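You operate a simulated robot arm through the tools that you are given. There is no shell and no other tool. Be economical: measure what you need, move in short steps, check, and stop when the job is done.

You are at the controls of a simulated two-armed robot. One attempt, no reset.

Task
Tip the two apples on the tipping tray into the tub and let the three in the chute down.
Fine: level the tipping tray and shut the gate again; don't bruise the chute's three.
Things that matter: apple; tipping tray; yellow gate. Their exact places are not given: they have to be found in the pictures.

Only the result counts: the job must be done as asked and must still hold three seconds after the hand-in. Knocking over, shifting, dropping, spilling or breaking anything else fails it.

Robot
Two 7-joint arms with fingered hands on one trunk, on a base that drives. Base frame: it is fixed to the floor where the robot stands at the start and does not move with it; the origin is under the middle of the robot, x ahead of it, y to its left, z up. Units: m, degrees, N and s.
The left shoulder is at the start at [0.07, 0.153, 1.122], the right one opposite. With the tool pointing down near the work surface each hand reaches from about 0.1 to 0.86 m from the robot's upright axis, wherever it stands, measured 20 degrees to its own side. Places, roughly: tipping tray [0.5, -0.3, 0.9]; yellow gate [0.7, -0.2, 0.9]. Payload 3.9 kg a hand.
Tool frame (each hand has its own): the origin (TCP) lies between the finger pads and is the grasp point; the fingertips stand 0.03 m ahead of it; z points along the fingers, y is the line along which they close. The gripper opens to 0.104 m. The gripper's body begins 0.035 m behind the TCP. The gripper is a hand of 4 fingers: y runs from the thumb to the fingers, the wrist lies at [-0.017, -0.104, -0.178] in the tool frame, and closing takes about 1.5 s.
Orientation is told as [roll, pitch, yaw] about the base's x, y, z axes, in that order, counted from this pose: with the fingers straight down and the wrist toward the robot, the tool's x, y and z point along [0, 1, 0], [1, 0, 0] and [0, 0, -1] of the base frame.

Tools
- The arms move only by the tool play_rows. It takes "left_rows", "right_rows" or both (then of equal length, played together; a hand with none holds still); each is one flat list of numbers, 6 for each row, row after row: the shift along the tool's x, y, z in m, then the turn, a rotation vector about the tool's x, y, z in degrees. In form: [dx, dy, dz, rx, ry, rz, dx, dy, dz, rx, ry, rz, ...]. A call has 1 to 12 rows; each row is the pose to reach, as a shift and turn from the pose commanded when the call began, along the tool's axes at that moment. "left_gripper" and "right_gripper" are, for a hand that has rows, the gripper command, from -1 (fully open) to 1 (shut), values between in proportion, set as the call begins (left out, the last holds). Each row takes 0.2 s and may step no farther than 0.05 m and 8.6 degrees from the row before; otherwise, or with a gripper value out of range, the whole call is refused. A pose out of reach is approached as far as the arm can. The call stops where the force on the tool passes 50 N (or 10 N more than at its start, if that is more) or the arm is blocked; 0.2 s more then pass. The fingers move at their own pace (about 0.072 m/s each) and stop on an object; they squeeze with about 26 N. The grip force told is the motor's: it shows also when the fingers shut on nothing. Time passes only in rows, and 0.2 s behind the last, so rows that repeat a pose let the fingers close. The reply holds the time, the measured pose of the TCP, the force on the tool along the base axes, the opening and the grip force, in the units named above and with some noise, with the torque about the TCP (base axes, N m) and any sound that the robot's microphone picked up.
- Cameras (640 x 400 px; columns grow to the right, rows downward): "scene" is now at [0.1334, -0.0378, 1.3629]; the picture's right is [-0.40, -0.92, -0.00], its down [-0.43, 0.19, -0.88] and it looks along [0.81, -0.35, -0.47] (base axes); focal length 268 px, centre (320, 200). "left" rides on the left gripper at [-0.066, -0.09, -0.126] in its tool frame; the picture's right is [-0.78, -0.30, 0.56], its down [0.57, -0.70, 0.42] and it looks along [0.26, 0.65, 0.71] (tool axes); focal length 275 px, centre (320, 200). "right" rides on the right gripper at [0.066, -0.09, -0.126] in its tool frame; the picture's right is [-0.78, 0.30, -0.56], its down [-0.57, -0.70, 0.42] and it looks along [-0.27, 0.65, 0.71] (tool axes); focal length 275 px, centre (320, 200).
- snapshot(camera): a new picture of that camera. The clock stands still meanwhile.
- lift_body(by): slides the trunk up (or, below 0, down) by that many m; the arms and the scene camera ride with it, the base frame stays. It gives what a move gives, with no picture.
- roll_base(legs): drives the robot by 1 to 6 legs, each [ahead, turn to the left] in m and degrees, along the robot's own axes; the way and the turn of a leg run together, so that a leg with both is an arc; at most 1.5 m and 180 degrees a leg. The arms and the cameras ride along, it lands a little off, and it stops where it bumps. It gives what a move gives.
- set_fingers(index, middle, ring, thumb_bend, thumb_turn, hand): sets how far each is bent, from 0 (flat) to 1 (curled in); at 0.3 the hand is open as for a grip, at 0.7 the pads meet at the TCP. One left out holds its place. A second passes; each finger stops where it meets its share of the squeeze, and holds until it gets a number again. A gripper value or a shape takes the hand back. It gives what a move gives, with no picture; readings hold the bend of each and the force on the fingers (four entries, about 0 where the hand has none), thumb and palm. thumb_turn goes from beside the hand (0) to across from the fingers (1), as for a grip.
- preshape(shape, hand): the hand has 4 fingers and takes this shape, open, in about a second: jaw (thumb against the fingers, like two jaws); tri (thumb and two fingers); tip (a fingertip pinch); poke (one finger out to press); point (the index stretched); flat (the hand flat); cup (the hand cupped); fist (a fist). The gripper value then closes the fingers along that shape, each until it touches; the sizes above hold for jaw. It gives what a move gives, with no picture.
- aim_head(pan, tilt): turns the head with the scene camera to pan (to the left, within 86 degrees either way) and tilt (down, from -29 to 69), counted from straight ahead of the robot. It gives what a move gives.
- pixel_to_xyz(camera, pixels): for up to 12 pixels [column, row] of the newest picture of that camera ("zoom" is the newest enlarged one), the place [x, y, z] in the base frame of the surface seen there, good to about 0.002 m. The clock stands still meanwhile.
- inspect(camera, box): a new picture of the part [left, top, right, bottom] of that camera's present view, enlarged. The clock stands still meanwhile.
- close_job(): hands the job in; it is judged then, once.

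Keep the steps short. Do not move on a guess: measure, check each grasp and each placing, and mend mistakes. In all there are 80 turns and 58 pictures (those below and enlarged ones count). Leave the grippers open and the arms clear of the work at the hand-in unless told otherwise, and finish with a single line.

The tools are called by a JSON object that holds its "name" and its "arguments". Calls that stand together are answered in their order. play_rows: Moves the arms, as the interface text tells. Its arguments: {"type":"object","properties":{"left_rows":{"type":"array"},"left_gripper":{"type":"number"},"right_rows":{"type":"array"},"right_gripper":{"type":"number"}},"required":[]} The other tools are called the same way: lift_body (by) slides the trunk up or down; preshape (shape, hand) gives the hand a shape; set_fingers (index, middle, ring, thumb_bend, thumb_turn, hand) moves the fingers one by one; roll_base (legs) drives the base; aim_head (pan, tilt) turns the head that bears the scene camera; snapshot (camera) takes a picture; pixel_to_xyz (camera, pixels) gives the place of the surface under pixels of a picture; inspect (camera, box) takes an enlarged picture of a part of a camera's view; close_job () hands the job in.

At the start:

```text
t: 0.0
left_ee_pos: [0.6081, -0.0353, 1.2271]
left_tool_rot: [0.0, 0.0, -0.3]
left_wrist_force: [0.0, 0.2, -0.2]
left_wrist_torque: [0.03, -0.04, -0.01]
left_grip_width: 0.1037
left_gripper_force: 0.0
left_shape: jaw
left_bend: [0.3, 0.3, 0.3, 0.3, 0.97]
left_finger forces: [0.1, 0.0, 0.1, 0.1, 0.0, 0.1]
right_ee_pos: [0.4123, -0.4438, 1.1723]
right_tool_rot: [-0.1, 0.0, -0.3]
right_wrist_force: [0.3, -0.1, 0.7]
right_wrist_torque: [-0.03, -0.01, -0.03]
right_grip_width: 0.1038
right_gripper_force: 0.1
right_shape: jaw
right_bend: [0.3, 0.3, 0.3, 0.3, 0.97]
right_finger forces: [0.0, 0.0, 0.0, 0.0, 0.0, 0.0]
trunk travel left (down, up): [-0.575, 0.365]
robot x, y, heading: [-0.0023, 0.0014, 0.2]
head pan, tilt: [-23.7, 28.1]
```

scene: 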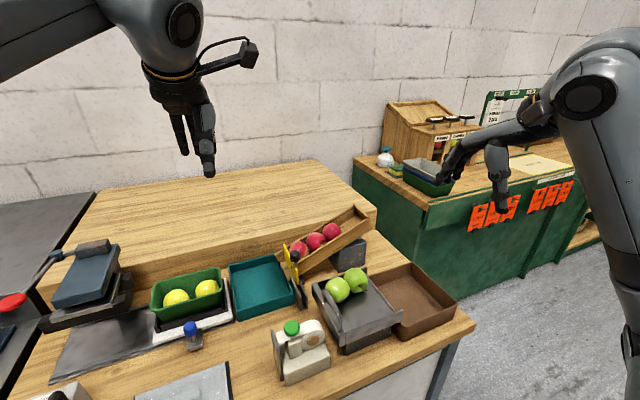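
right: 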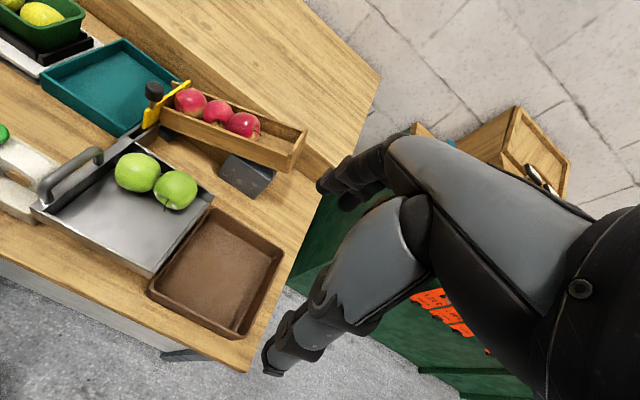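
left: 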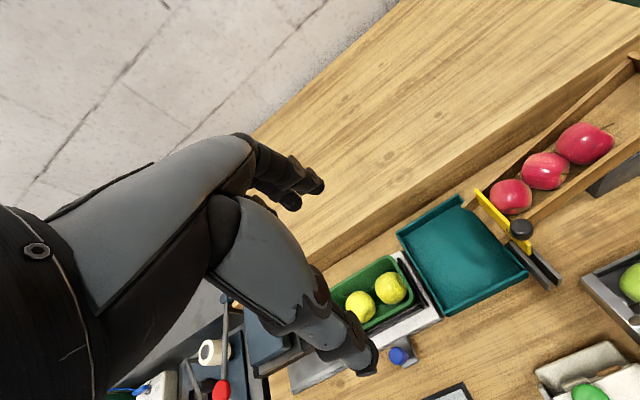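

I see the tray with two green apples beside a brown tub, and the chute with three red apples behind a yellow gate above a teal tray. I'll take enlarged views first.

{"name": "inspect", "arguments": {"camera": "scene", "box": [220, 190, 480, 360]}}

{"name": "inspect", "arguments": {"camera": "right", "box": [0, 50, 340, 350]}}

```text
2.35 times, centred on (350, 275) of scene
```

zoom: 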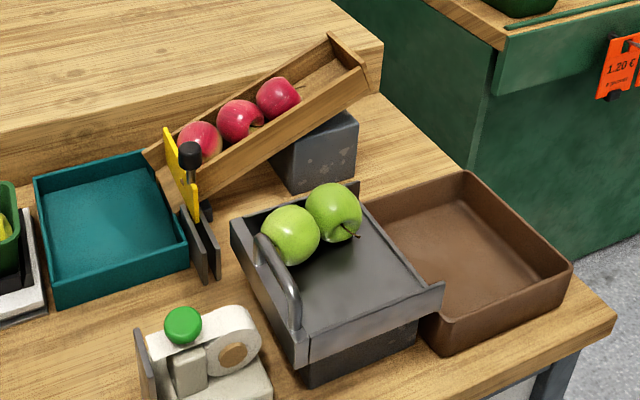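

```text
1.33 times, centred on (170, 200) of right
```

zoom: 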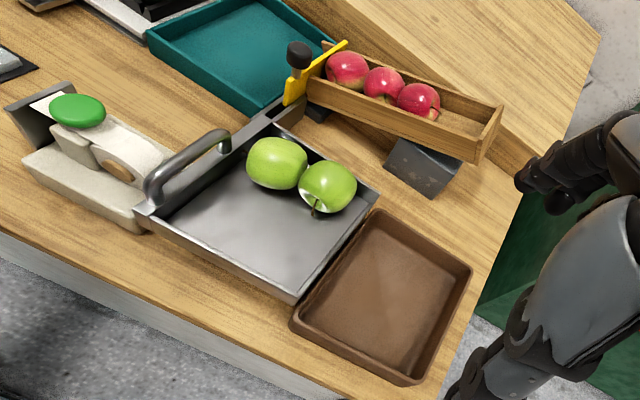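

Next I'll measure the tray, handle, and tub from the scene view, and look closely at the gate.

{"name": "inspect", "arguments": {"camera": "scene", "box": [260, 215, 340, 315]}}

{"name": "inspect", "arguments": {"camera": "left", "box": [440, 140, 600, 300]}}

{"name": "pixel_to_xyz", "arguments": {"camera": "right", "pixels": [[42, 180], [42, 195], [70, 165], [98, 152], [92, 150], [150, 275], [212, 205], [32, 207], [137, 172], [175, 190], [215, 275], [120, 230]]}}

{"name": "pixel_to_xyz", "arguments": {"camera": "left", "pixels": [[522, 228], [480, 192], [500, 212], [530, 245], [511, 195], [543, 170], [580, 145], [542, 270], [490, 200], [515, 235]]}}

```text
4.00 times, centred on (300, 265) of scene
```

zoom: 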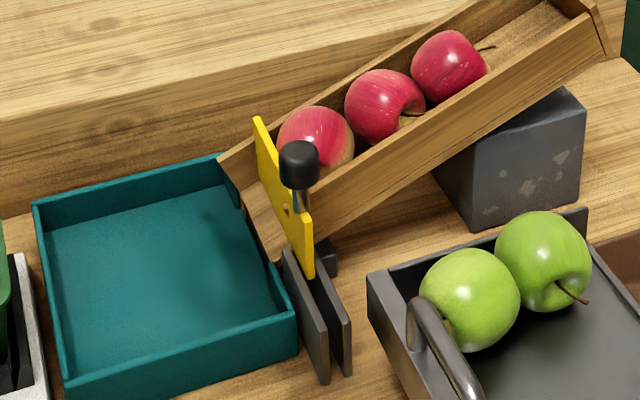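

```text
2.50 times, centred on (520, 220) of left
```

zoom: 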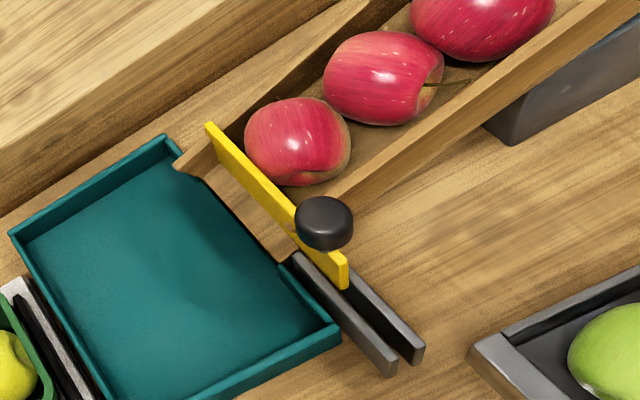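

```text
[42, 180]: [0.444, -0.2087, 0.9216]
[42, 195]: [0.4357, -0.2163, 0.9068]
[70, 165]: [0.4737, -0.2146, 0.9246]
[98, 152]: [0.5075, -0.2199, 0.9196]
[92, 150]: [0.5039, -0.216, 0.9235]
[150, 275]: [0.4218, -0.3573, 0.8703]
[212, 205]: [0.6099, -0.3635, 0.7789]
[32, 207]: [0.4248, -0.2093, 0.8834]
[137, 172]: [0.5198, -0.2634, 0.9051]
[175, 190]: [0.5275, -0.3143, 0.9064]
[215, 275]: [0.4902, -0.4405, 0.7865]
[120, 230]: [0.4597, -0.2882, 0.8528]
```

```text
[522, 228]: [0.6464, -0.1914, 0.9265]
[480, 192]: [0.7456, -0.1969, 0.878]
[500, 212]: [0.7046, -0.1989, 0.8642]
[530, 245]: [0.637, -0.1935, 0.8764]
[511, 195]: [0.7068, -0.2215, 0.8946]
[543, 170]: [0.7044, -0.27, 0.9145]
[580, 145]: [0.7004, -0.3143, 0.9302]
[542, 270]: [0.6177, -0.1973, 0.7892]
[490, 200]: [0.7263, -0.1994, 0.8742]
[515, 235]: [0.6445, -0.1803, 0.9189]
```

The gate's mechanism isn't clear yet: it could slide along the rails or lift. I'll zoom in hard on it.

{"name": "inspect", "arguments": {"camera": "scene", "box": [280, 235, 320, 315]}}

{"name": "inspect", "arguments": {"camera": "right", "box": [110, 60, 220, 160]}}

{"name": "pixel_to_xyz", "arguments": {"camera": "scene", "pixels": [[285, 246], [297, 281], [290, 265], [297, 254], [297, 264], [302, 309], [293, 278], [331, 230], [316, 241], [299, 250], [306, 285], [260, 275]]}}

```text
5.00 times, centred on (300, 275) of scene
```

zoom: 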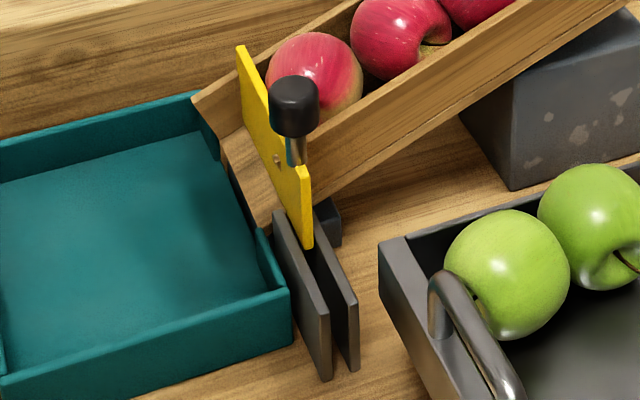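

```text
4.00 times, centred on (165, 110) of right
```

zoom: 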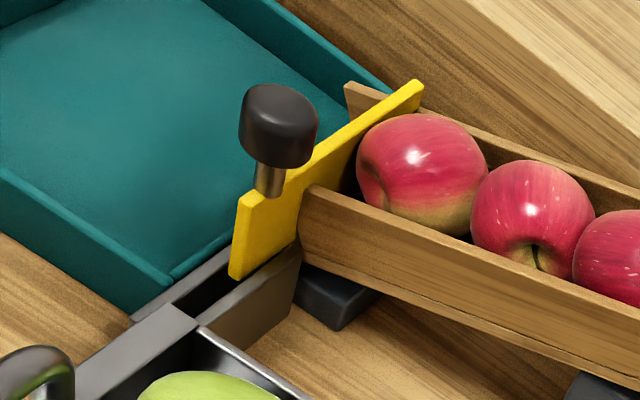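

```text
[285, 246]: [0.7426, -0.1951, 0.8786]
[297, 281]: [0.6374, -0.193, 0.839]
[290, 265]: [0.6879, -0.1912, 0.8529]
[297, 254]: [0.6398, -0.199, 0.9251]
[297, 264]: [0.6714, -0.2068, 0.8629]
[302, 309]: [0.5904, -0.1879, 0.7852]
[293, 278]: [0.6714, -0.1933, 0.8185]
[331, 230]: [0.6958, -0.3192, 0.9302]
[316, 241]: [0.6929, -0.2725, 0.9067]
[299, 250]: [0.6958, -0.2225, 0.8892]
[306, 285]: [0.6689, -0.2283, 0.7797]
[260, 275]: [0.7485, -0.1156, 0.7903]
```

The gate is a plate in the x–z plane, standing in a guide slot that runs along x. That means it slides toward the robot by its knob. The tray handle is a bar along x at about y −0.213, z 0.92. I'll bring the right hand above it, turned 90°, and check the bar and its neighbours in the same turn.

{"name": "pixel_to_xyz", "arguments": {"camera": "right", "pixels": [[5, 132], [10, 190], [36, 190], [60, 165], [80, 153], [55, 178], [20, 210], [110, 270], [240, 330], [282, 255], [165, 262], [200, 240]]}}

{"name": "play_rows", "arguments": {"right_rows": [0.021, 0.004, 0.011, 0, 0, -8.2, 0.042, 0.008, 0.022, 0, 0, -16.4, 0.063, 0.012, 0.033, 0, 0, -24.5, 0.084, 0.016, 0.044, 0, 0, -32.7, 0.105, 0.02, 0.055, 0, 0, -40.9, 0.126, 0.023, 0.065, 0, 0, -49.1, 0.147, 0.027, 0.076, 0, 0, -57.3, 0.168, 0.031, 0.087, 0, 0, -65.5, 0.189, 0.035, 0.098, 0, 0, -73.6, 0.21, 0.039, 0.109, 0, 0, -81.8, 0.231, 0.043, 0.12, 0, 0, -90, 0.231, 0.043, 0.12, 0, 0, -90], "right_gripper": -0.2}}

{"name": "snapshot", "arguments": {"camera": "scene"}}

{"name": "snapshot", "arguments": {"camera": "right"}}

```text
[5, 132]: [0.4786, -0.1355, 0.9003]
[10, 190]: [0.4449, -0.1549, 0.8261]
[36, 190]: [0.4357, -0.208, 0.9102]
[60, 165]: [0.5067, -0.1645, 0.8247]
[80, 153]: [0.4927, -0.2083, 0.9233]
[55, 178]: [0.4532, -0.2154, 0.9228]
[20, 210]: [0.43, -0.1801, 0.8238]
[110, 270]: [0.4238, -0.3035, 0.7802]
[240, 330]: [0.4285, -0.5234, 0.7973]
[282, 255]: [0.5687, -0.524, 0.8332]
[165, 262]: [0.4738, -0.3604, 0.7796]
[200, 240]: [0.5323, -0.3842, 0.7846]
```

```text
t: 2.6
left_ee_pos: [0.6063, -0.0358, 1.2266]
left_tool_rot: [0.0, -0.1, -0.4]
left_wrist_force: [0.5, 0.4, -0.1]
left_wrist_torque: [-0.03, 0.0, -0.02]
left_grip_width: 0.1039
left_gripper_force: 0.0
left_shape: jaw
left_bend: [0.3, 0.3, 0.3, 0.3, 0.97]
left_finger forces: [0.0, 0.0, 0.0, 0.1, 0.0, 0.0]
right_ee_pos: [0.4577, -0.2136, 1.0554]
right_tool_rot: [0.0, 0.0, 89.8]
right_wrist_force: [-0.1, -0.2, 0.9]
right_wrist_torque: [-0.02, -0.02, -0.01]
right_grip_width: 0.0628
right_gripper_force: 0.1
right_shape: jaw
right_bend: [0.73, 0.4, 0.37, 0.63, 0.99]
right_finger forces: [0.1, 0.0, 0.0, 0.0, 0.0, 0.0]
trunk travel left (down, up): [-0.575, 0.365]
robot x, y, heading: [-0.0038, 0.0019, 0.1]
head pan, tilt: [-23.7, 28.1]
```

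```text
48 pictures are left
```

scene: 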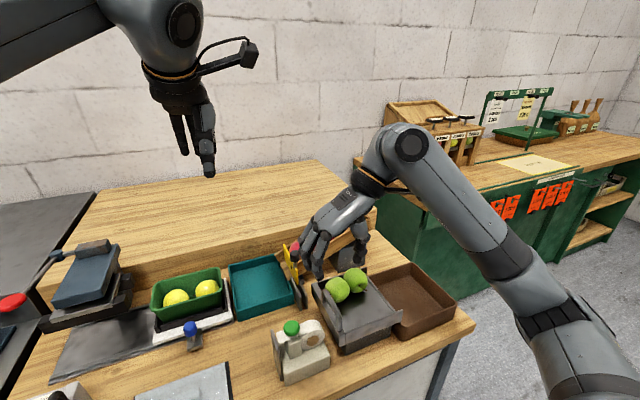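

```text
47 pictures are left
```

right: 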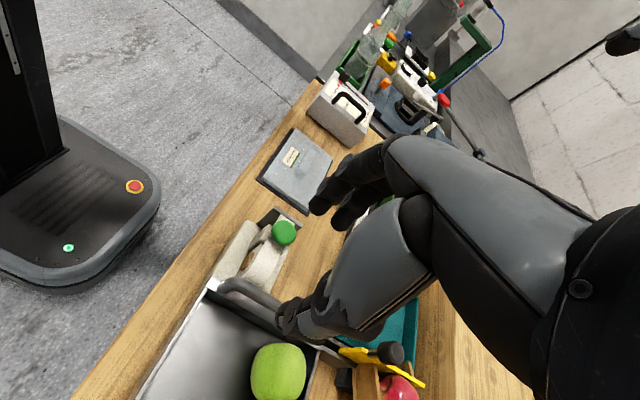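

The hand is above the handle. I'll look at the finger shape before going down.

{"name": "inspect", "arguments": {"camera": "scene", "box": [270, 180, 430, 320]}}

{"name": "inspect", "arguments": {"camera": "right", "box": [180, 130, 480, 400]}}

```text
2.86 times, centred on (350, 250) of scene
```

zoom: 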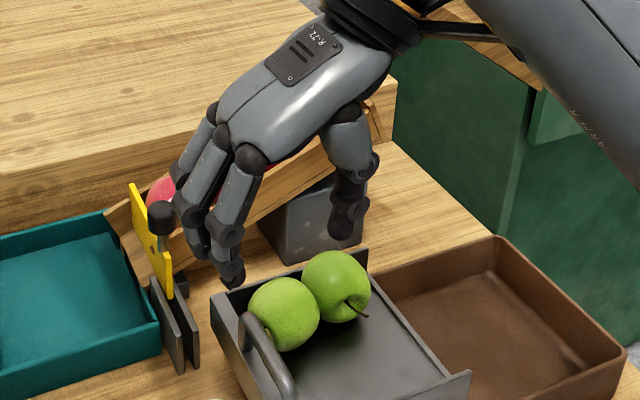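

```text
1.48 times, centred on (330, 265) of right
```

zoom: 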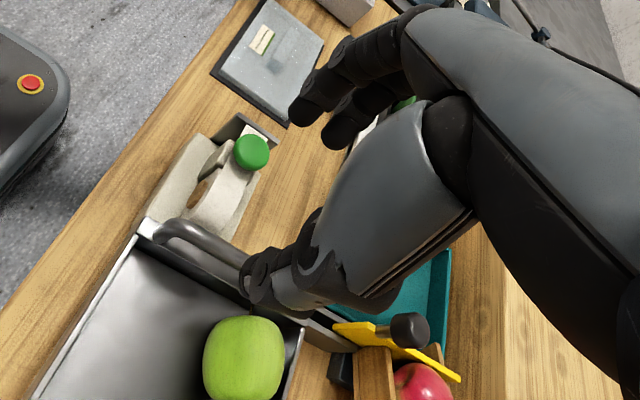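

The shape is a thumb facing three fingers. I'll descend partway and keep the thumb clear of the apple.

{"name": "play_rows", "arguments": {"right_rows": [0.004, 0, 0.03, 0, 0, 0, 0.008, 0, 0.06, 0, 0, 0, 0.008, 0, 0.085, 0, 0, 0, 0.008, 0, 0.085, 0, 0, 0]}}

{"name": "inspect", "arguments": {"camera": "scene", "box": [270, 200, 430, 340]}}

{"name": "inspect", "arguments": {"camera": "right", "box": [180, 130, 480, 400]}}

```text
t: 3.6
left_ee_pos: [0.6074, -0.0365, 1.2279]
left_tool_rot: [0.0, 0.0, -0.5]
left_wrist_force: [-0.4, -0.2, 0.3]
left_wrist_torque: [-0.01, -0.02, 0.0]
left_grip_width: 0.1036
left_gripper_force: 0.0
left_shape: jaw
left_bend: [0.3, 0.3, 0.3, 0.3, 0.97]
left_finger forces: [0.0, 0.0, 0.1, 0.0, 0.0, 0.0]
right_ee_pos: [0.4484, -0.2127, 0.9651]
right_tool_rot: [-0.1, 0.0, 89.8]
right_wrist_force: [0.1, -0.8, 0.2]
right_wrist_torque: [0.01, 0.02, -0.01]
right_grip_width: 0.0627
right_gripper_force: 0.1
right_shape: jaw
right_bend: [0.73, 0.4, 0.37, 0.63, 0.99]
right_finger forces: [0.0, 0.0, 0.0, 0.0, 0.1, 0.0]
trunk travel left (down, up): [-0.575, 0.365]
robot x, y, heading: [-0.0028, -0.0013, 0.0]
head pan, tilt: [-23.7, 28.1]
```

```text
2.86 times, centred on (350, 270) of scene
```

zoom: 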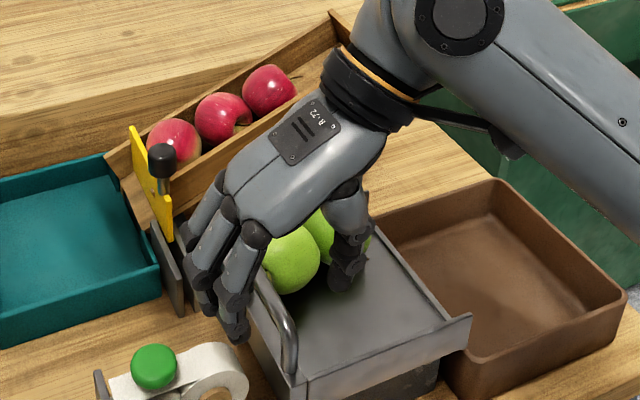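

```text
1.48 times, centred on (330, 265) of right
```

zoom: 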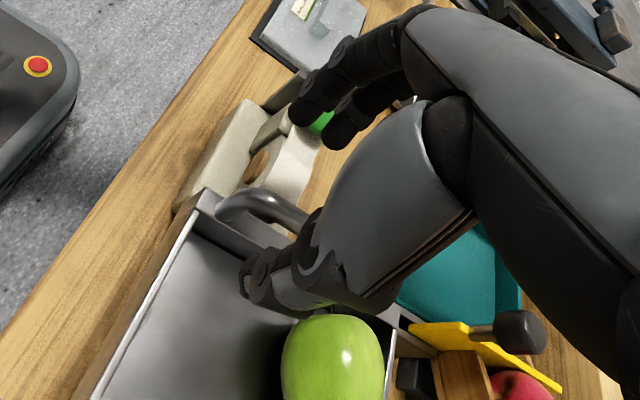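

There is clearance all round. I'll narrow the fingers slightly and descend the last 4 cm.

{"name": "play_rows", "arguments": {"right_rows": [0, 0, 0, 0, 0, 0, 0, 0, 0, 0, 0, 0, 0, 0, 0.02, 0, 0, 0, 0, 0, 0.042, 0, 0, 0, 0, 0, 0.042, 0, 0, 0], "right_gripper": 0.05}}

{"name": "inspect", "arguments": {"camera": "scene", "box": [270, 230, 400, 340]}}

{"name": "inspect", "arguments": {"camera": "right", "box": [180, 130, 480, 400]}}

```text
t: 4.8
left_ee_pos: [0.6066, -0.035, 1.2267]
left_tool_rot: [0.0, 0.0, -0.3]
left_wrist_force: [-0.3, 0.0, 0.4]
left_wrist_torque: [0.0, -0.02, -0.01]
left_grip_width: 0.1037
left_gripper_force: 0.0
left_shape: jaw
left_bend: [0.3, 0.3, 0.3, 0.3, 0.97]
left_finger forces: [0.0, 0.0, 0.0, 0.0, 0.0, 0.0]
right_ee_pos: [0.4496, -0.212, 0.9239]
right_tool_rot: [0.0, 0.1, 89.6]
right_wrist_force: [0.3, -0.7, 0.0]
right_wrist_torque: [0.0, 0.0, -0.01]
right_grip_width: 0.0499
right_gripper_force: 0.0
right_shape: jaw
right_bend: [0.74, 0.45, 0.42, 0.69, 1.0]
right_finger forces: [0.0, 0.1, 0.0, 0.0, 0.0, 0.0]
trunk travel left (down, up): [-0.575, 0.365]
robot x, y, heading: [0.0052, -0.0013, 0.3]
head pan, tilt: [-23.7, 28.1]
```

```text
3.64 times, centred on (335, 285) of scene
```

zoom: 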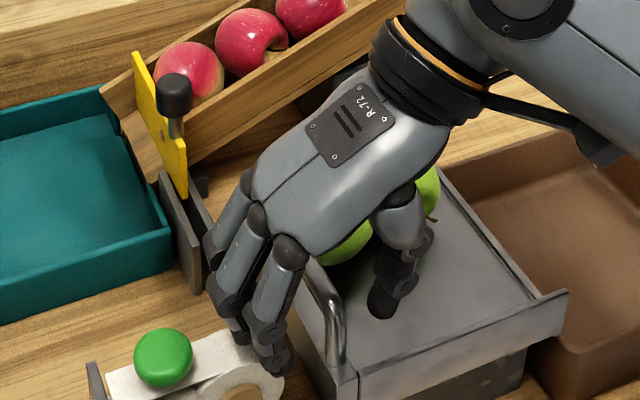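

```text
1.48 times, centred on (330, 265) of right
```

zoom: 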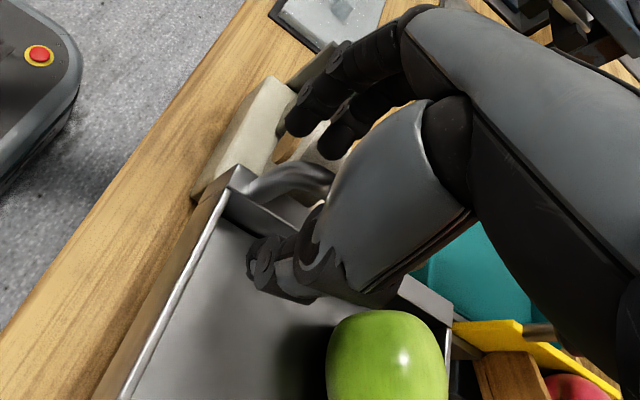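

The bar lies between the thumb and fingers. I'll close on it.

{"name": "play_rows", "arguments": {"right_rows": [0, 0, 0, 0, 0, 0, 0, 0, 0, 0, 0, 0, 0, 0, 0, 0, 0, 0, 0, 0, 0, 0, 0, 0, 0, 0, 0, 0, 0, 0, 0, 0, 0, 0, 0, 0, 0, 0, 0, 0, 0, 0], "right_gripper": 1}}

{"name": "inspect", "arguments": {"camera": "right", "box": [180, 130, 480, 400]}}

```text
t: 6.4
left_ee_pos: [0.6078, -0.0356, 1.2282]
left_tool_rot: [0.1, 0.1, -0.3]
left_wrist_force: [-0.1, -0.1, 0.4]
left_wrist_torque: [0.03, 0.0, 0.01]
left_grip_width: 0.1034
left_gripper_force: 0.2
left_shape: jaw
left_bend: [0.3, 0.3, 0.3, 0.3, 0.97]
left_finger forces: [0.0, 0.0, 0.0, 0.0, 0.0, 0.0]
right_ee_pos: [0.4496, -0.2127, 0.9241]
right_tool_rot: [0.1, 0.1, 89.6]
right_wrist_force: [1.4, -1.0, -2.1]
right_wrist_torque: [-0.02, 0.04, 0.11]
right_grip_width: 0.0002
right_gripper_force: 25.7
right_shape: jaw
right_bend: [0.71, 0.7, 0.7, 0.72, 1.0]
right_finger forces: [13.7, 0.0, 2.7, 0.0, 20.2, 0.1]
trunk travel left (down, up): [-0.575, 0.365]
robot x, y, heading: [0.0019, -0.0018, 0.1]
head pan, tilt: [-23.7, 28.1]
```

```text
1.48 times, centred on (330, 265) of right
```

zoom: 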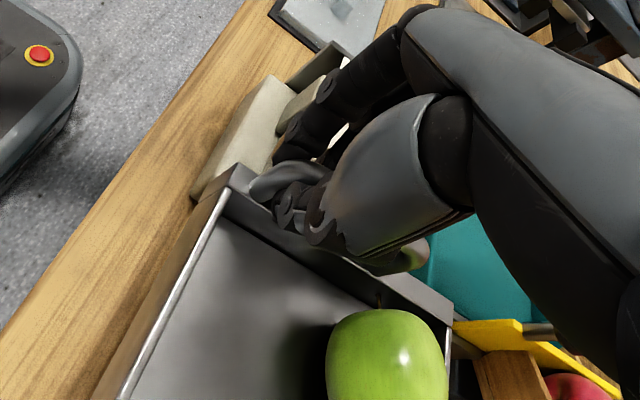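

The grip reads shut, so the bar is either hooked or missed. I'll test with a small 8° arc and watch the tray.

{"name": "play_rows", "arguments": {"right_rows": [0, -0.006, -0.0098, -4, 0, 0, 0, -0.0124, -0.0193, -8, 0, 0, 0, -0.0124, -0.0193, -8, 0, 0]}}

{"name": "inspect", "arguments": {"camera": "scene", "box": [270, 230, 430, 360]}}

```text
t: 7.2
left_ee_pos: [0.6071, -0.0346, 1.2276]
left_tool_rot: [0.0, 0.0, -0.2]
left_wrist_force: [-0.1, -0.1, 0.1]
left_wrist_torque: [0.02, 0.01, 0.02]
left_grip_width: 0.1036
left_gripper_force: 0.0
left_shape: jaw
left_bend: [0.3, 0.3, 0.3, 0.3, 0.97]
left_finger forces: [0.1, 0.0, 0.1, 0.0, 0.0, 0.1]
right_ee_pos: [0.4502, -0.2241, 0.9437]
right_tool_rot: [0.1, -8.1, 89.8]
right_wrist_force: [0.7, 1.2, -1.6]
right_wrist_torque: [0.02, 0.03, 0.08]
right_grip_width: 0.0
right_gripper_force: 26.1
right_shape: jaw
right_bend: [0.71, 0.7, 0.7, 0.72, 1.0]
right_finger forces: [14.6, 0.1, 2.8, 0.0, 19.9, 0.0]
trunk travel left (down, up): [-0.575, 0.365]
robot x, y, heading: [-0.0038, -0.002, -0.1]
head pan, tilt: [-23.7, 28.1]
```

```text
3.08 times, centred on (350, 295) of scene
```

zoom: 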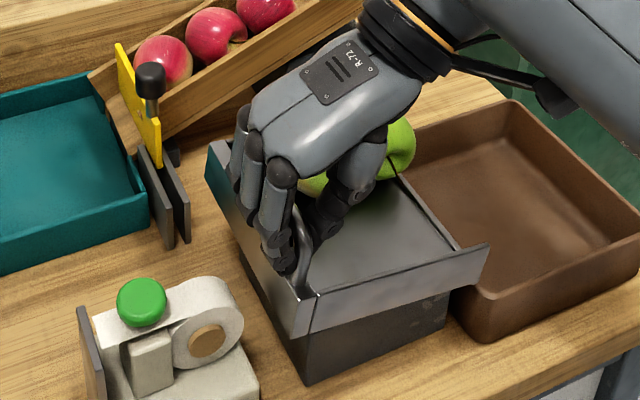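

The tray tilts with the hand at about 8°, and forces stay low, so the bar is hooked. I'll carry on slowly, 2° a row, to about 24°.

{"name": "play_rows", "arguments": {"right_rows": [0, -0.0028, -0.005, -2, 0, 0, 0, -0.0059, -0.0098, -4, 0, 0, 0, -0.0091, -0.0146, -6, 0, 0, 0, -0.0124, -0.0193, -8, 0, 0, 0, -0.0159, -0.0238, -10, 0, 0, 0, -0.0196, -0.0282, -12, 0, 0, 0, -0.0234, -0.0325, -14, 0, 0, 0, -0.0274, -0.0367, -16, 0, 0, 0, -0.0274, -0.0367, -16, 0, 0]}}

{"name": "inspect", "arguments": {"camera": "scene", "box": [280, 200, 480, 360]}}

```text
t: 9.2
left_ee_pos: [0.6076, -0.0348, 1.2269]
left_tool_rot: [0.0, 0.1, -0.3]
left_wrist_force: [-0.1, -0.3, -0.5]
left_wrist_torque: [-0.01, -0.02, 0.04]
left_grip_width: 0.1038
left_gripper_force: 0.0
left_shape: jaw
left_bend: [0.3, 0.3, 0.3, 0.3, 0.97]
left_finger forces: [0.1, 0.0, 0.1, 0.0, 0.0, 0.0]
right_ee_pos: [0.449, -0.2564, 0.9769]
right_tool_rot: [0.0, -24.0, 89.5]
right_wrist_force: [1.7, 2.7, 1.4]
right_wrist_torque: [0.06, 0.01, 0.09]
right_grip_width: 0.0001
right_gripper_force: 26.0
right_shape: jaw
right_bend: [0.71, 0.7, 0.7, 0.72, 1.0]
right_finger forces: [16.2, 0.0, 2.6, 0.0, 20.4, 0.0]
trunk travel left (down, up): [-0.575, 0.365]
robot x, y, heading: [-0.001, -0.0009, -0.3]
head pan, tilt: [-23.7, 28.1]
```

```text
2.50 times, centred on (380, 280) of scene
```

zoom: 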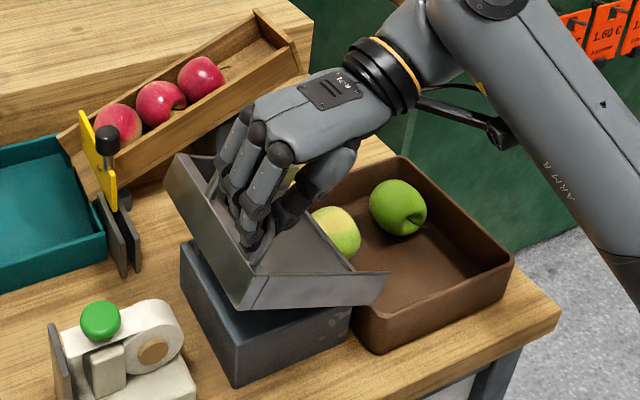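

One apple is in the tub and the second is at the lip. I'll tip another 8° and hold.

{"name": "play_rows", "arguments": {"right_rows": [0, -0.0028, -0.005, -2, 0, 0, 0, -0.0059, -0.0098, -4, 0, 0, 0, -0.0091, -0.0146, -6, 0, 0, 0, -0.0124, -0.0193, -8, 0, 0, 0, -0.0124, -0.0193, -8, 0, 0, 0, -0.0124, -0.0193, -8, 0, 0, 0, -0.0124, -0.0193, -8, 0, 0]}}

{"name": "inspect", "arguments": {"camera": "scene", "box": [280, 200, 480, 360]}}

```text
t: 10.8
left_ee_pos: [0.6077, -0.0335, 1.2274]
left_tool_rot: [-0.1, -0.1, -0.3]
left_wrist_force: [0.4, -0.4, 0.6]
left_wrist_torque: [-0.01, -0.02, 0.0]
left_grip_width: 0.1037
left_gripper_force: 0.0
left_shape: jaw
left_bend: [0.3, 0.3, 0.3, 0.3, 0.97]
left_finger forces: [0.0, 0.0, 0.0, 0.0, 0.0, 0.0]
right_ee_pos: [0.4494, -0.276, 0.9907]
right_tool_rot: [-0.1, -32.0, 89.6]
right_wrist_force: [2.0, 2.4, 1.9]
right_wrist_torque: [0.1, -0.03, 0.04]
right_grip_width: 0.0
right_gripper_force: 25.8
right_shape: jaw
right_bend: [0.71, 0.7, 0.7, 0.72, 1.0]
right_finger forces: [16.6, 0.0, 2.6, 0.1, 21.0, 0.0]
trunk travel left (down, up): [-0.575, 0.365]
robot x, y, heading: [0.0, 0.0014, -0.2]
head pan, tilt: [-23.7, 28.1]
```

```text
2.50 times, centred on (380, 280) of scene
```

zoom: 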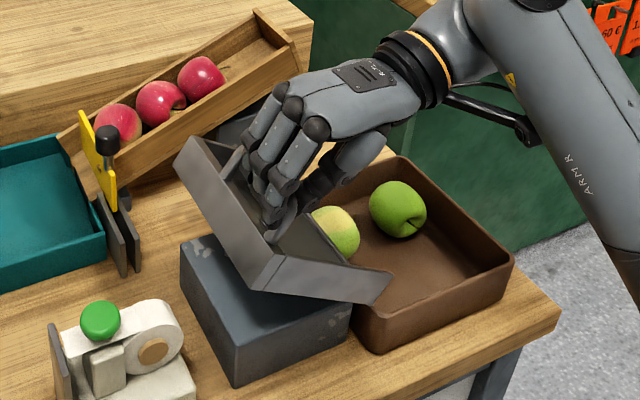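

The second apple stayed put while the tray tilted on, so it already rests in the tub. Now I'll lower the tray back along the same arc.

{"name": "play_rows", "arguments": {"right_rows": [0, 0.0052, 0.0102, 4, 0, 0, 0, 0.0096, 0.0208, 8, 0, 0, 0, 0.0133, 0.0316, 12, 0, 0, 0, 0.0162, 0.0428, 16, 0, 0, 0, 0.0183, 0.0541, 20, 0, 0, 0, 0.0197, 0.0654, 24, 0, 0, 0, 0.0202, 0.0768, 28, 0, 0, 0, 0.02, 0.0883, 32, 0, 0, 0, 0.02, 0.0883, 32, 0, 0]}}

{"name": "inspect", "arguments": {"camera": "scene", "box": [280, 200, 480, 360]}}

```text
t: 12.8
left_ee_pos: [0.6084, -0.0362, 1.2264]
left_tool_rot: [0.0, 0.0, -0.3]
left_wrist_force: [0.0, 0.3, -0.4]
left_wrist_torque: [0.01, 0.04, 0.0]
left_grip_width: 0.1038
left_gripper_force: 0.0
left_shape: jaw
left_bend: [0.3, 0.3, 0.3, 0.3, 0.97]
left_finger forces: [0.0, 0.0, 0.0, 0.0, 0.0, 0.0]
right_ee_pos: [0.4498, -0.213, 0.9236]
right_tool_rot: [0.1, 0.1, 89.6]
right_wrist_force: [9.3, 0.8, -0.6]
right_wrist_torque: [0.04, -0.11, 0.06]
right_grip_width: 0.0
right_gripper_force: 25.3
right_shape: jaw
right_bend: [0.71, 0.7, 0.7, 0.72, 1.0]
right_finger forces: [15.3, 0.0, 3.0, 0.0, 25.9, 0.1]
trunk travel left (down, up): [-0.575, 0.365]
robot x, y, heading: [-0.0017, 0.0009, -0.1]
head pan, tilt: [-23.7, 28.1]
```

```text
2.50 times, centred on (380, 280) of scene
```

zoom: 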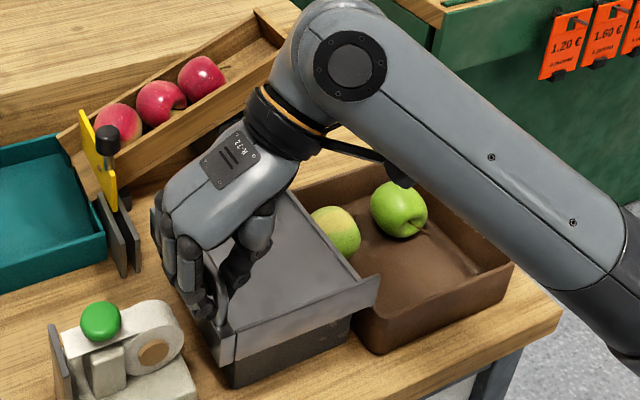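

The tray is back on its block and both apples are in the tub. I'll open to the earlier width, then lift clear.

{"name": "play_rows", "arguments": {"right_rows": [0, 0, 0, 0, 0, 0, 0, 0, 0, 0, 0, 0, 0, 0, 0, 0, 0, 0, 0, 0, 0, 0, 0, 0, 0, 0, -0.02, 0, 0, 0, 0, 0, -0.05, 0, 0, 0, 0, 0, -0.09, 0, 0, 0, 0, 0, -0.13, 0, 0, 0, 0, 0, -0.16, 0, 0, 0], "right_gripper": -0.1}}

{"name": "inspect", "arguments": {"camera": "scene", "box": [280, 200, 480, 360]}}

```text
t: 14.8
left_ee_pos: [0.6079, -0.0358, 1.2276]
left_tool_rot: [0.0, -0.1, -0.3]
left_wrist_force: [-0.7, 0.4, -0.3]
left_wrist_torque: [0.01, -0.02, 0.02]
left_grip_width: 0.1035
left_gripper_force: 0.0
left_shape: jaw
left_bend: [0.3, 0.3, 0.3, 0.3, 0.97]
left_finger forces: [0.0, 0.1, 0.1, 0.1, 0.0, 0.0]
right_ee_pos: [0.4499, -0.2127, 1.0837]
right_tool_rot: [0.0, 0.0, 89.5]
right_wrist_force: [-0.2, 0.6, 0.7]
right_wrist_torque: [0.01, -0.01, 0.0]
right_grip_width: 0.0567
right_gripper_force: 0.1
right_shape: jaw
right_bend: [0.73, 0.43, 0.39, 0.66, 0.99]
right_finger forces: [0.0, 0.0, 0.0, 0.1, 0.0, 0.0]
trunk travel left (down, up): [-0.575, 0.365]
robot x, y, heading: [0.0026, -0.0015, -0.0]
head pan, tilt: [-23.7, 28.1]
```

```text
2.50 times, centred on (380, 280) of scene
```

zoom: 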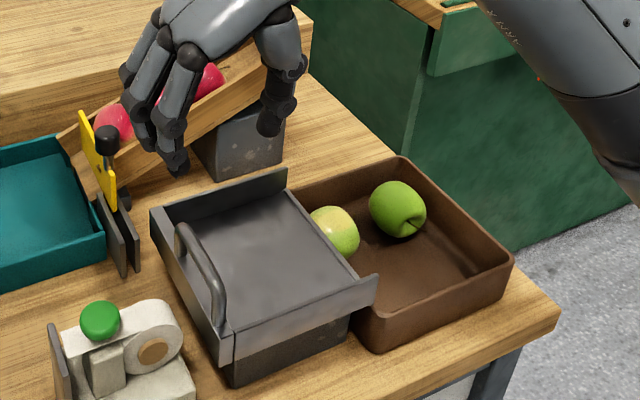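

The tray is level and empty. I'll take the right hand back to its start pose, then bring the left hand above the gate knob at about (0.645, −0.196).

{"name": "play_rows", "arguments": {"right_rows": [0.004, -0.021, -0.008, 0, 0, 8.2, 0.008, -0.042, -0.016, 0, 0, 16.4, 0.011, -0.063, -0.025, 0, 0, 24.5, 0.015, -0.084, -0.033, 0, 0, 32.7, 0.018, -0.105, -0.041, 0, 0, 40.9, 0.022, -0.126, -0.049, 0, 0, 49.1, 0.025, -0.147, -0.057, 0, 0, 57.3, 0.029, -0.168, -0.066, 0, 0, 65.5, 0.033, -0.189, -0.074, 0, 0, 73.6, 0.036, -0.21, -0.082, 0, 0, 81.8, 0.04, -0.23, -0.09, 0, 0, 90, 0.04, -0.23, -0.09, 0, 0, 90], "right_gripper": -1}}

{"name": "play_rows", "arguments": {"left_rows": [-0.03, 0.007, 0.03, 0, 0, 0, -0.06, 0.014, 0.06, 0, 0, 0, -0.09, 0.021, 0.09, 0, 0, 0, -0.12, 0.028, 0.12, 0, 0, 0, -0.15, 0.034, 0.15, 0, 0, 0, -0.155, 0.036, 0.177, 0, 0, 0, -0.155, 0.036, 0.177, 0, 0, 0], "left_gripper": -0.05}}

{"name": "inspect", "arguments": {"camera": "left", "box": [200, 130, 560, 400]}}

{"name": "inspect", "arguments": {"camera": "scene", "box": [220, 160, 420, 320]}}

```text
t: 17.4
left_ee_pos: [0.6077, -0.0354, 1.2279]
left_tool_rot: [0.0, 0.1, -0.3]
left_wrist_force: [0.0, 0.8, 0.2]
left_wrist_torque: [-0.02, 0.01, -0.03]
left_grip_width: 0.1037
left_gripper_force: 0.1
left_shape: jaw
left_bend: [0.3, 0.3, 0.3, 0.3, 0.97]
left_finger forces: [0.0, 0.0, 0.0, 0.1, 0.1, 0.0]
right_ee_pos: [0.4105, -0.4415, 1.1762]
right_tool_rot: [0.0, -0.1, -0.4]
right_wrist_force: [-0.1, -0.3, -0.1]
right_wrist_torque: [-0.02, 0.02, 0.0]
right_grip_width: 0.1035
right_gripper_force: 0.0
right_shape: jaw
right_bend: [0.3, 0.3, 0.3, 0.3, 0.97]
right_finger forces: [0.0, 0.0, 0.0, 0.0, 0.0, 0.0]
trunk travel left (down, up): [-0.575, 0.365]
robot x, y, heading: [0.0012, -0.0006, -0.1]
head pan, tilt: [-23.7, 28.1]
```

```text
t: 19.0
left_ee_pos: [0.6418, -0.1901, 1.0502]
left_tool_rot: [0.0, 0.1, -0.3]
left_wrist_force: [-0.1, 0.5, 0.8]
left_wrist_torque: [0.01, 0.03, -0.01]
left_grip_width: 0.0549
left_gripper_force: 0.0
left_shape: jaw
left_bend: [0.74, 0.43, 0.4, 0.67, 0.99]
left_finger forces: [0.1, 0.0, 0.0, 0.0, 0.0, 0.0]
right_ee_pos: [0.41, -0.4405, 1.1762]
right_tool_rot: [0.1, 0.0, -0.4]
right_wrist_force: [0.3, -0.4, -0.4]
right_wrist_torque: [-0.08, 0.01, 0.01]
right_grip_width: 0.1037
right_gripper_force: 0.0
right_shape: jaw
right_bend: [0.3, 0.3, 0.3, 0.3, 0.97]
right_finger forces: [0.0, 0.1, 0.1, 0.0, 0.0, 0.1]
trunk travel left (down, up): [-0.575, 0.365]
robot x, y, heading: [-0.0027, 0.0016, 0.1]
head pan, tilt: [-23.7, 28.1]
```

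```text
1.48 times, centred on (380, 265) of left
```

zoom: 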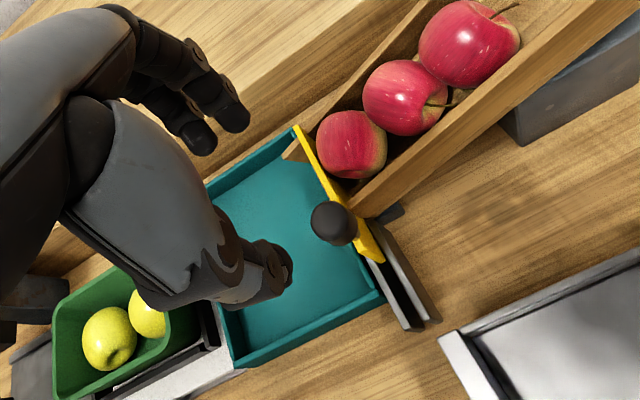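

```text
2.50 times, centred on (320, 240) of scene
```

zoom: 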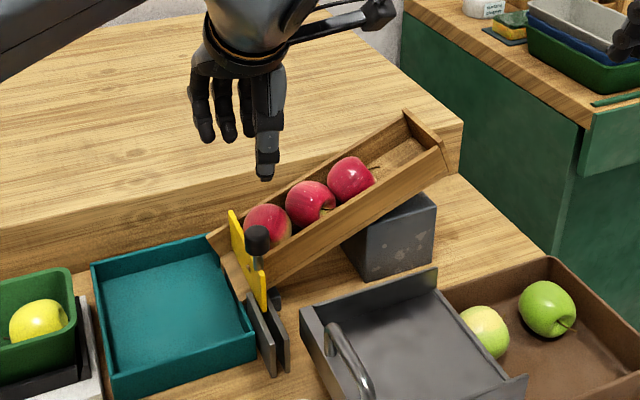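

Now I'll measure the knob exactly from the newest zoom: its top at (257,232), stem at (257,262), and the plate.

{"name": "pixel_to_xyz", "arguments": {"camera": "zoom", "pixels": [[257, 230], [250, 240], [266, 240], [257, 240], [257, 250], [257, 264], [250, 280], [263, 300], [234, 215], [268, 218], [273, 262], [240, 243]]}}

{"name": "pixel_to_xyz", "arguments": {"camera": "left", "pixels": [[425, 280], [415, 280], [435, 280], [425, 270], [425, 292], [436, 225], [480, 190], [512, 157]]}}

```text
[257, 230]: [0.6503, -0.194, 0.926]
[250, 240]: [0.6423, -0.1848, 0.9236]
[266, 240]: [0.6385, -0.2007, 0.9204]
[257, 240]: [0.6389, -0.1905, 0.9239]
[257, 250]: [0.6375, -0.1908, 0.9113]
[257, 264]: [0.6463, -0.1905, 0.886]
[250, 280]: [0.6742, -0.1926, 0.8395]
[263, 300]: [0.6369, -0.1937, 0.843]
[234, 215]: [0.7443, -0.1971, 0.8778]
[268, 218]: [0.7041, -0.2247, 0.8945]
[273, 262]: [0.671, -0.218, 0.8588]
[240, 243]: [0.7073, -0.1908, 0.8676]
```

```text
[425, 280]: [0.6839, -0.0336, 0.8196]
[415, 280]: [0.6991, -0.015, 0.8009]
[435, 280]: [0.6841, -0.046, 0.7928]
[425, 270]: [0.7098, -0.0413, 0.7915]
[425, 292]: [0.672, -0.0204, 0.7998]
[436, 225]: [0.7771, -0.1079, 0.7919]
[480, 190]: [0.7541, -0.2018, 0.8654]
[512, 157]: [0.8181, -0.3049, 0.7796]
```

The knob's centre is at about (0.650, −0.193), with its top at 0.927. I'll descend to just above it first.

{"name": "play_rows", "arguments": {"left_rows": [-0.001, 0.004, 0.03, 0, 0, 0, -0.001, 0.008, 0.06, 0, 0, 0, -0.001, 0.008, 0.08, 0, 0, 0, -0.001, 0.008, 0.08, 0, 0, 0]}}

{"name": "inspect", "arguments": {"camera": "left", "box": [200, 130, 560, 400]}}

{"name": "inspect", "arguments": {"camera": "scene", "box": [240, 180, 360, 300]}}

```text
t: 20.0
left_ee_pos: [0.6481, -0.1917, 0.9696]
left_tool_rot: [0.0, 0.0, -0.3]
left_wrist_force: [0.0, -0.6, -0.3]
left_wrist_torque: [0.01, -0.02, -0.04]
left_grip_width: 0.0549
left_gripper_force: 0.1
left_shape: jaw
left_bend: [0.74, 0.43, 0.4, 0.67, 0.99]
left_finger forces: [0.0, 0.0, 0.0, 0.0, 0.0, 0.0]
right_ee_pos: [0.4101, -0.4415, 1.1766]
right_tool_rot: [-0.1, -0.1, -0.3]
right_wrist_force: [0.3, -0.5, 0.1]
right_wrist_torque: [0.01, 0.01, 0.03]
right_grip_width: 0.1037
right_gripper_force: 0.1
right_shape: jaw
right_bend: [0.3, 0.3, 0.3, 0.3, 0.97]
right_finger forces: [0.0, 0.1, 0.0, 0.1, 0.0, 0.0]
trunk travel left (down, up): [-0.575, 0.365]
robot x, y, heading: [-0.0009, -0.0001, 0.1]
head pan, tilt: [-23.7, 28.1]
```

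```text
1.48 times, centred on (380, 265) of left
```

zoom: 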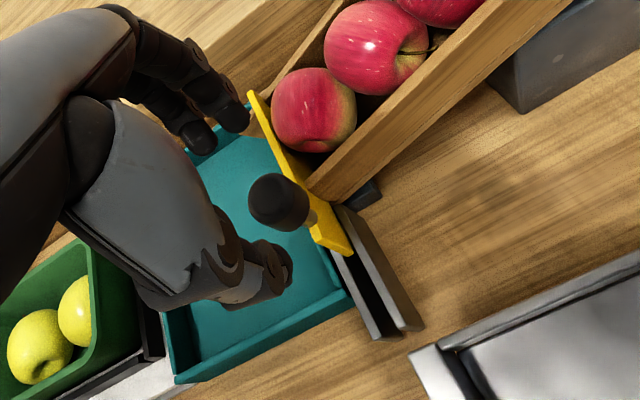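

```text
3.33 times, centred on (300, 240) of scene
```

zoom: 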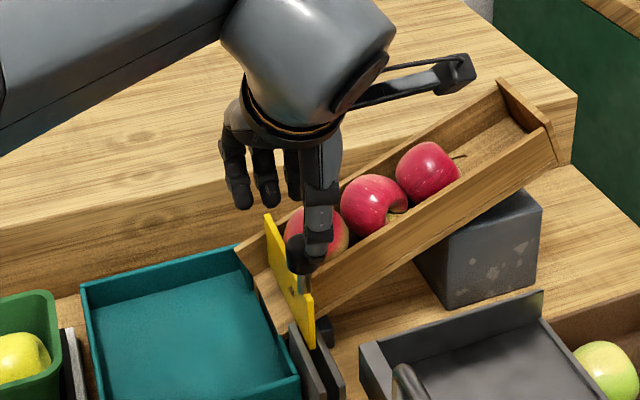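

The knob sits between the thumb and fingertips. I'll go down 4.3 cm so the pads sit level with it.

{"name": "play_rows", "arguments": {"left_rows": [0, 0.002, 0.015, 0, 0, 0, 0, 0.002, 0.03, 0, 0, 0, 0, 0.002, 0.043, 0, 0, 0, 0, 0.002, 0.043, 0, 0, 0]}}

{"name": "inspect", "arguments": {"camera": "left", "box": [200, 130, 560, 400]}}

{"name": "inspect", "arguments": {"camera": "scene", "box": [240, 180, 360, 300]}}

```text
t: 21.0
left_ee_pos: [0.6527, -0.1921, 0.9266]
left_tool_rot: [0.0, 0.0, -0.4]
left_wrist_force: [0.9, 0.6, 0.0]
left_wrist_torque: [-0.01, 0.0, 0.02]
left_grip_width: 0.0551
left_gripper_force: 0.1
left_shape: jaw
left_bend: [0.74, 0.43, 0.4, 0.67, 0.99]
left_finger forces: [0.0, 0.0, 0.0, 0.0, 0.1, 0.0]
right_ee_pos: [0.4094, -0.4409, 1.1758]
right_tool_rot: [0.0, 0.0, -0.3]
right_wrist_force: [-0.1, 0.1, 0.0]
right_wrist_torque: [-0.04, 0.02, -0.03]
right_grip_width: 0.1034
right_gripper_force: 0.1
right_shape: jaw
right_bend: [0.3, 0.3, 0.3, 0.3, 0.97]
right_finger forces: [0.0, 0.0, 0.1, 0.1, 0.0, 0.1]
trunk travel left (down, up): [-0.575, 0.365]
robot x, y, heading: [0.0007, -0.0005, -0.1]
head pan, tilt: [-23.7, 28.1]
```

```text
1.48 times, centred on (380, 265) of left
```

zoom: 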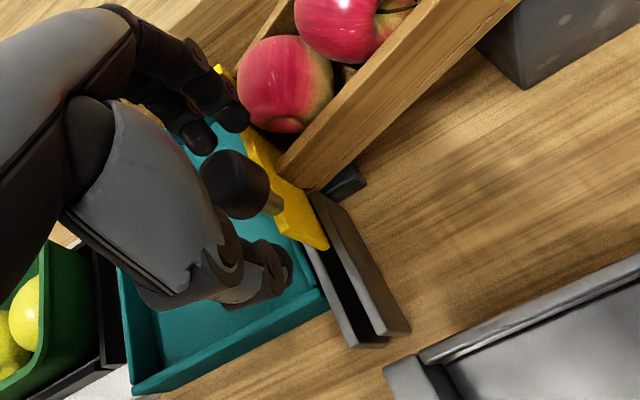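

```text
3.33 times, centred on (300, 240) of scene
```

zoom: 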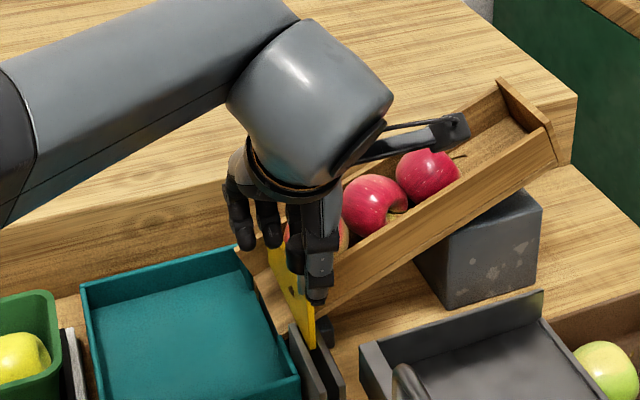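

The knob lies between the pads, with no contact on the apple. I'll close on it.

{"name": "play_rows", "arguments": {"left_rows": [0, 0, 0, 0, 0, 0, 0, 0, 0, 0, 0, 0, 0, 0, 0, 0, 0, 0, 0, 0, 0, 0, 0, 0, 0, 0, 0, 0, 0, 0, 0, 0, 0, 0, 0, 0], "left_gripper": 1}}

{"name": "inspect", "arguments": {"camera": "left", "box": [200, 130, 560, 400]}}

```text
t: 22.4
left_ee_pos: [0.6528, -0.1918, 0.9263]
left_tool_rot: [-0.1, 0.0, -0.3]
left_wrist_force: [-3.3, 0.4, -3.3]
left_wrist_torque: [0.0, 0.07, 0.0]
left_grip_width: 0.0172
left_gripper_force: 25.8
left_shape: jaw
left_bend: [0.72, 0.65, 0.7, 0.74, 1.0]
left_finger forces: [13.2, 7.0, 0.1, 0.1, 23.3, 0.0]
right_ee_pos: [0.41, -0.4418, 1.1765]
right_tool_rot: [0.0, 0.0, -0.4]
right_wrist_force: [0.4, -0.3, 0.0]
right_wrist_torque: [-0.01, -0.01, -0.03]
right_grip_width: 0.1034
right_gripper_force: 0.1
right_shape: jaw
right_bend: [0.3, 0.3, 0.3, 0.3, 0.97]
right_finger forces: [0.0, 0.0, 0.0, 0.0, 0.0, 0.0]
trunk travel left (down, up): [-0.575, 0.365]
robot x, y, heading: [0.0006, 0.0019, 0.2]
head pan, tilt: [-23.7, 28.1]
```

```text
1.48 times, centred on (380, 265) of left
```

zoom: 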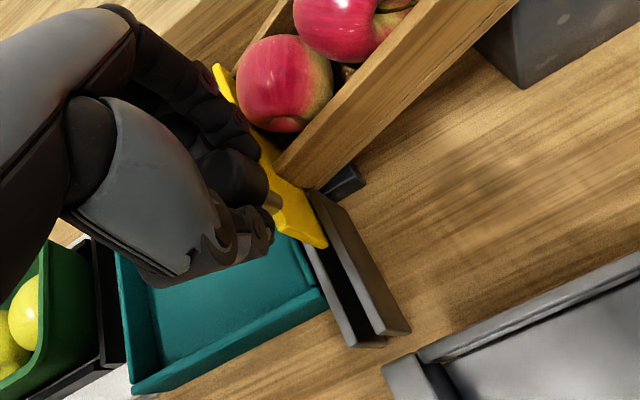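

The knob is held, with a width of 0.017 m. I'll test with a 2 cm pull straight toward the robot.

{"name": "play_rows", "arguments": {"left_rows": [0, -0.006, 0, 0, 0, 0, 0, -0.012, 0, 0, 0, 0, 0, -0.02, 0, 0, 0, 0, 0, -0.02, 0, 0, 0, 0]}}

{"name": "inspect", "arguments": {"camera": "left", "box": [200, 130, 560, 400]}}

```text
t: 23.4
left_ee_pos: [0.6342, -0.1918, 0.9256]
left_tool_rot: [-0.1, 0.0, -0.2]
left_wrist_force: [0.5, 1.1, 0.3]
left_wrist_torque: [0.03, 0.02, -0.01]
left_grip_width: 0.0168
left_gripper_force: 25.7
left_shape: jaw
left_bend: [0.72, 0.65, 0.7, 0.74, 1.0]
left_finger forces: [14.6, 8.7, 0.0, 0.0, 22.8, 0.0]
right_ee_pos: [0.4099, -0.4412, 1.1764]
right_tool_rot: [-0.1, -0.1, -0.2]
right_wrist_force: [-0.3, 0.2, 0.0]
right_wrist_torque: [-0.02, 0.03, -0.03]
right_grip_width: 0.1036
right_gripper_force: 0.1
right_shape: jaw
right_bend: [0.3, 0.3, 0.3, 0.3, 0.97]
right_finger forces: [0.0, 0.0, 0.1, 0.0, 0.0, 0.0]
trunk travel left (down, up): [-0.575, 0.365]
robot x, y, heading: [0.0019, 0.0012, 0.2]
head pan, tilt: [-23.7, 28.1]
```

```text
1.48 times, centred on (380, 265) of left
```

zoom: 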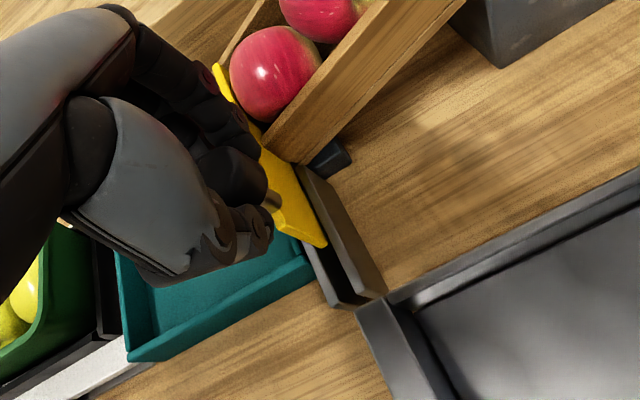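

The gate slides freely. I'll keep pulling slowly, 1 cm a row, to about 9 cm in all.

{"name": "play_rows", "arguments": {"left_rows": [0, -0.01, 0, 0, 0, 0, 0, -0.02, 0, 0, 0, 0, 0, -0.03, 0, 0, 0, 0, 0, -0.04, 0, 0, 0, 0, 0, -0.05, 0, 0, 0, 0, 0, -0.06, 0, 0, 0, 0, 0, -0.07, 0, 0, 0, 0, 0, -0.07, 0, 0, 0, 0, 0, -0.07, 0, 0, 0, 0, 0, -0.07, 0, 0, 0, 0]}}

{"name": "inspect", "arguments": {"camera": "scene", "box": [210, 190, 370, 330]}}

```text
t: 25.6
left_ee_pos: [0.5664, -0.1913, 0.9253]
left_tool_rot: [-0.1, 0.1, -0.1]
left_wrist_force: [17.9, 1.1, -5.0]
left_wrist_torque: [-0.02, -0.39, 0.03]
left_grip_width: 0.0166
left_gripper_force: 26.2
left_shape: jaw
left_bend: [0.72, 0.62, 0.7, 0.77, 1.0]
left_finger forces: [18.6, 11.0, 0.0, 0.0, 16.0, 0.0]
right_ee_pos: [0.4129, -0.4412, 1.1746]
right_tool_rot: [0.1, 0.2, -0.3]
right_wrist_force: [-1.0, 0.1, -0.1]
right_wrist_torque: [-0.03, 0.02, -0.02]
right_grip_width: 0.1038
right_gripper_force: 0.1
right_shape: jaw
right_bend: [0.3, 0.3, 0.3, 0.3, 0.97]
right_finger forces: [0.0, 0.1, 0.1, 0.0, 0.1, 0.1]
trunk travel left (down, up): [-0.575, 0.365]
robot x, y, heading: [-0.0046, -0.0002, 0.1]
head pan, tilt: [-23.7, 28.1]
```

```text
2.86 times, centred on (290, 260) of scene
```

zoom: 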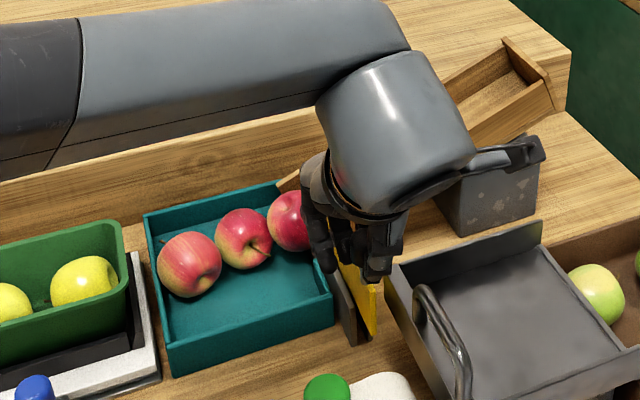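

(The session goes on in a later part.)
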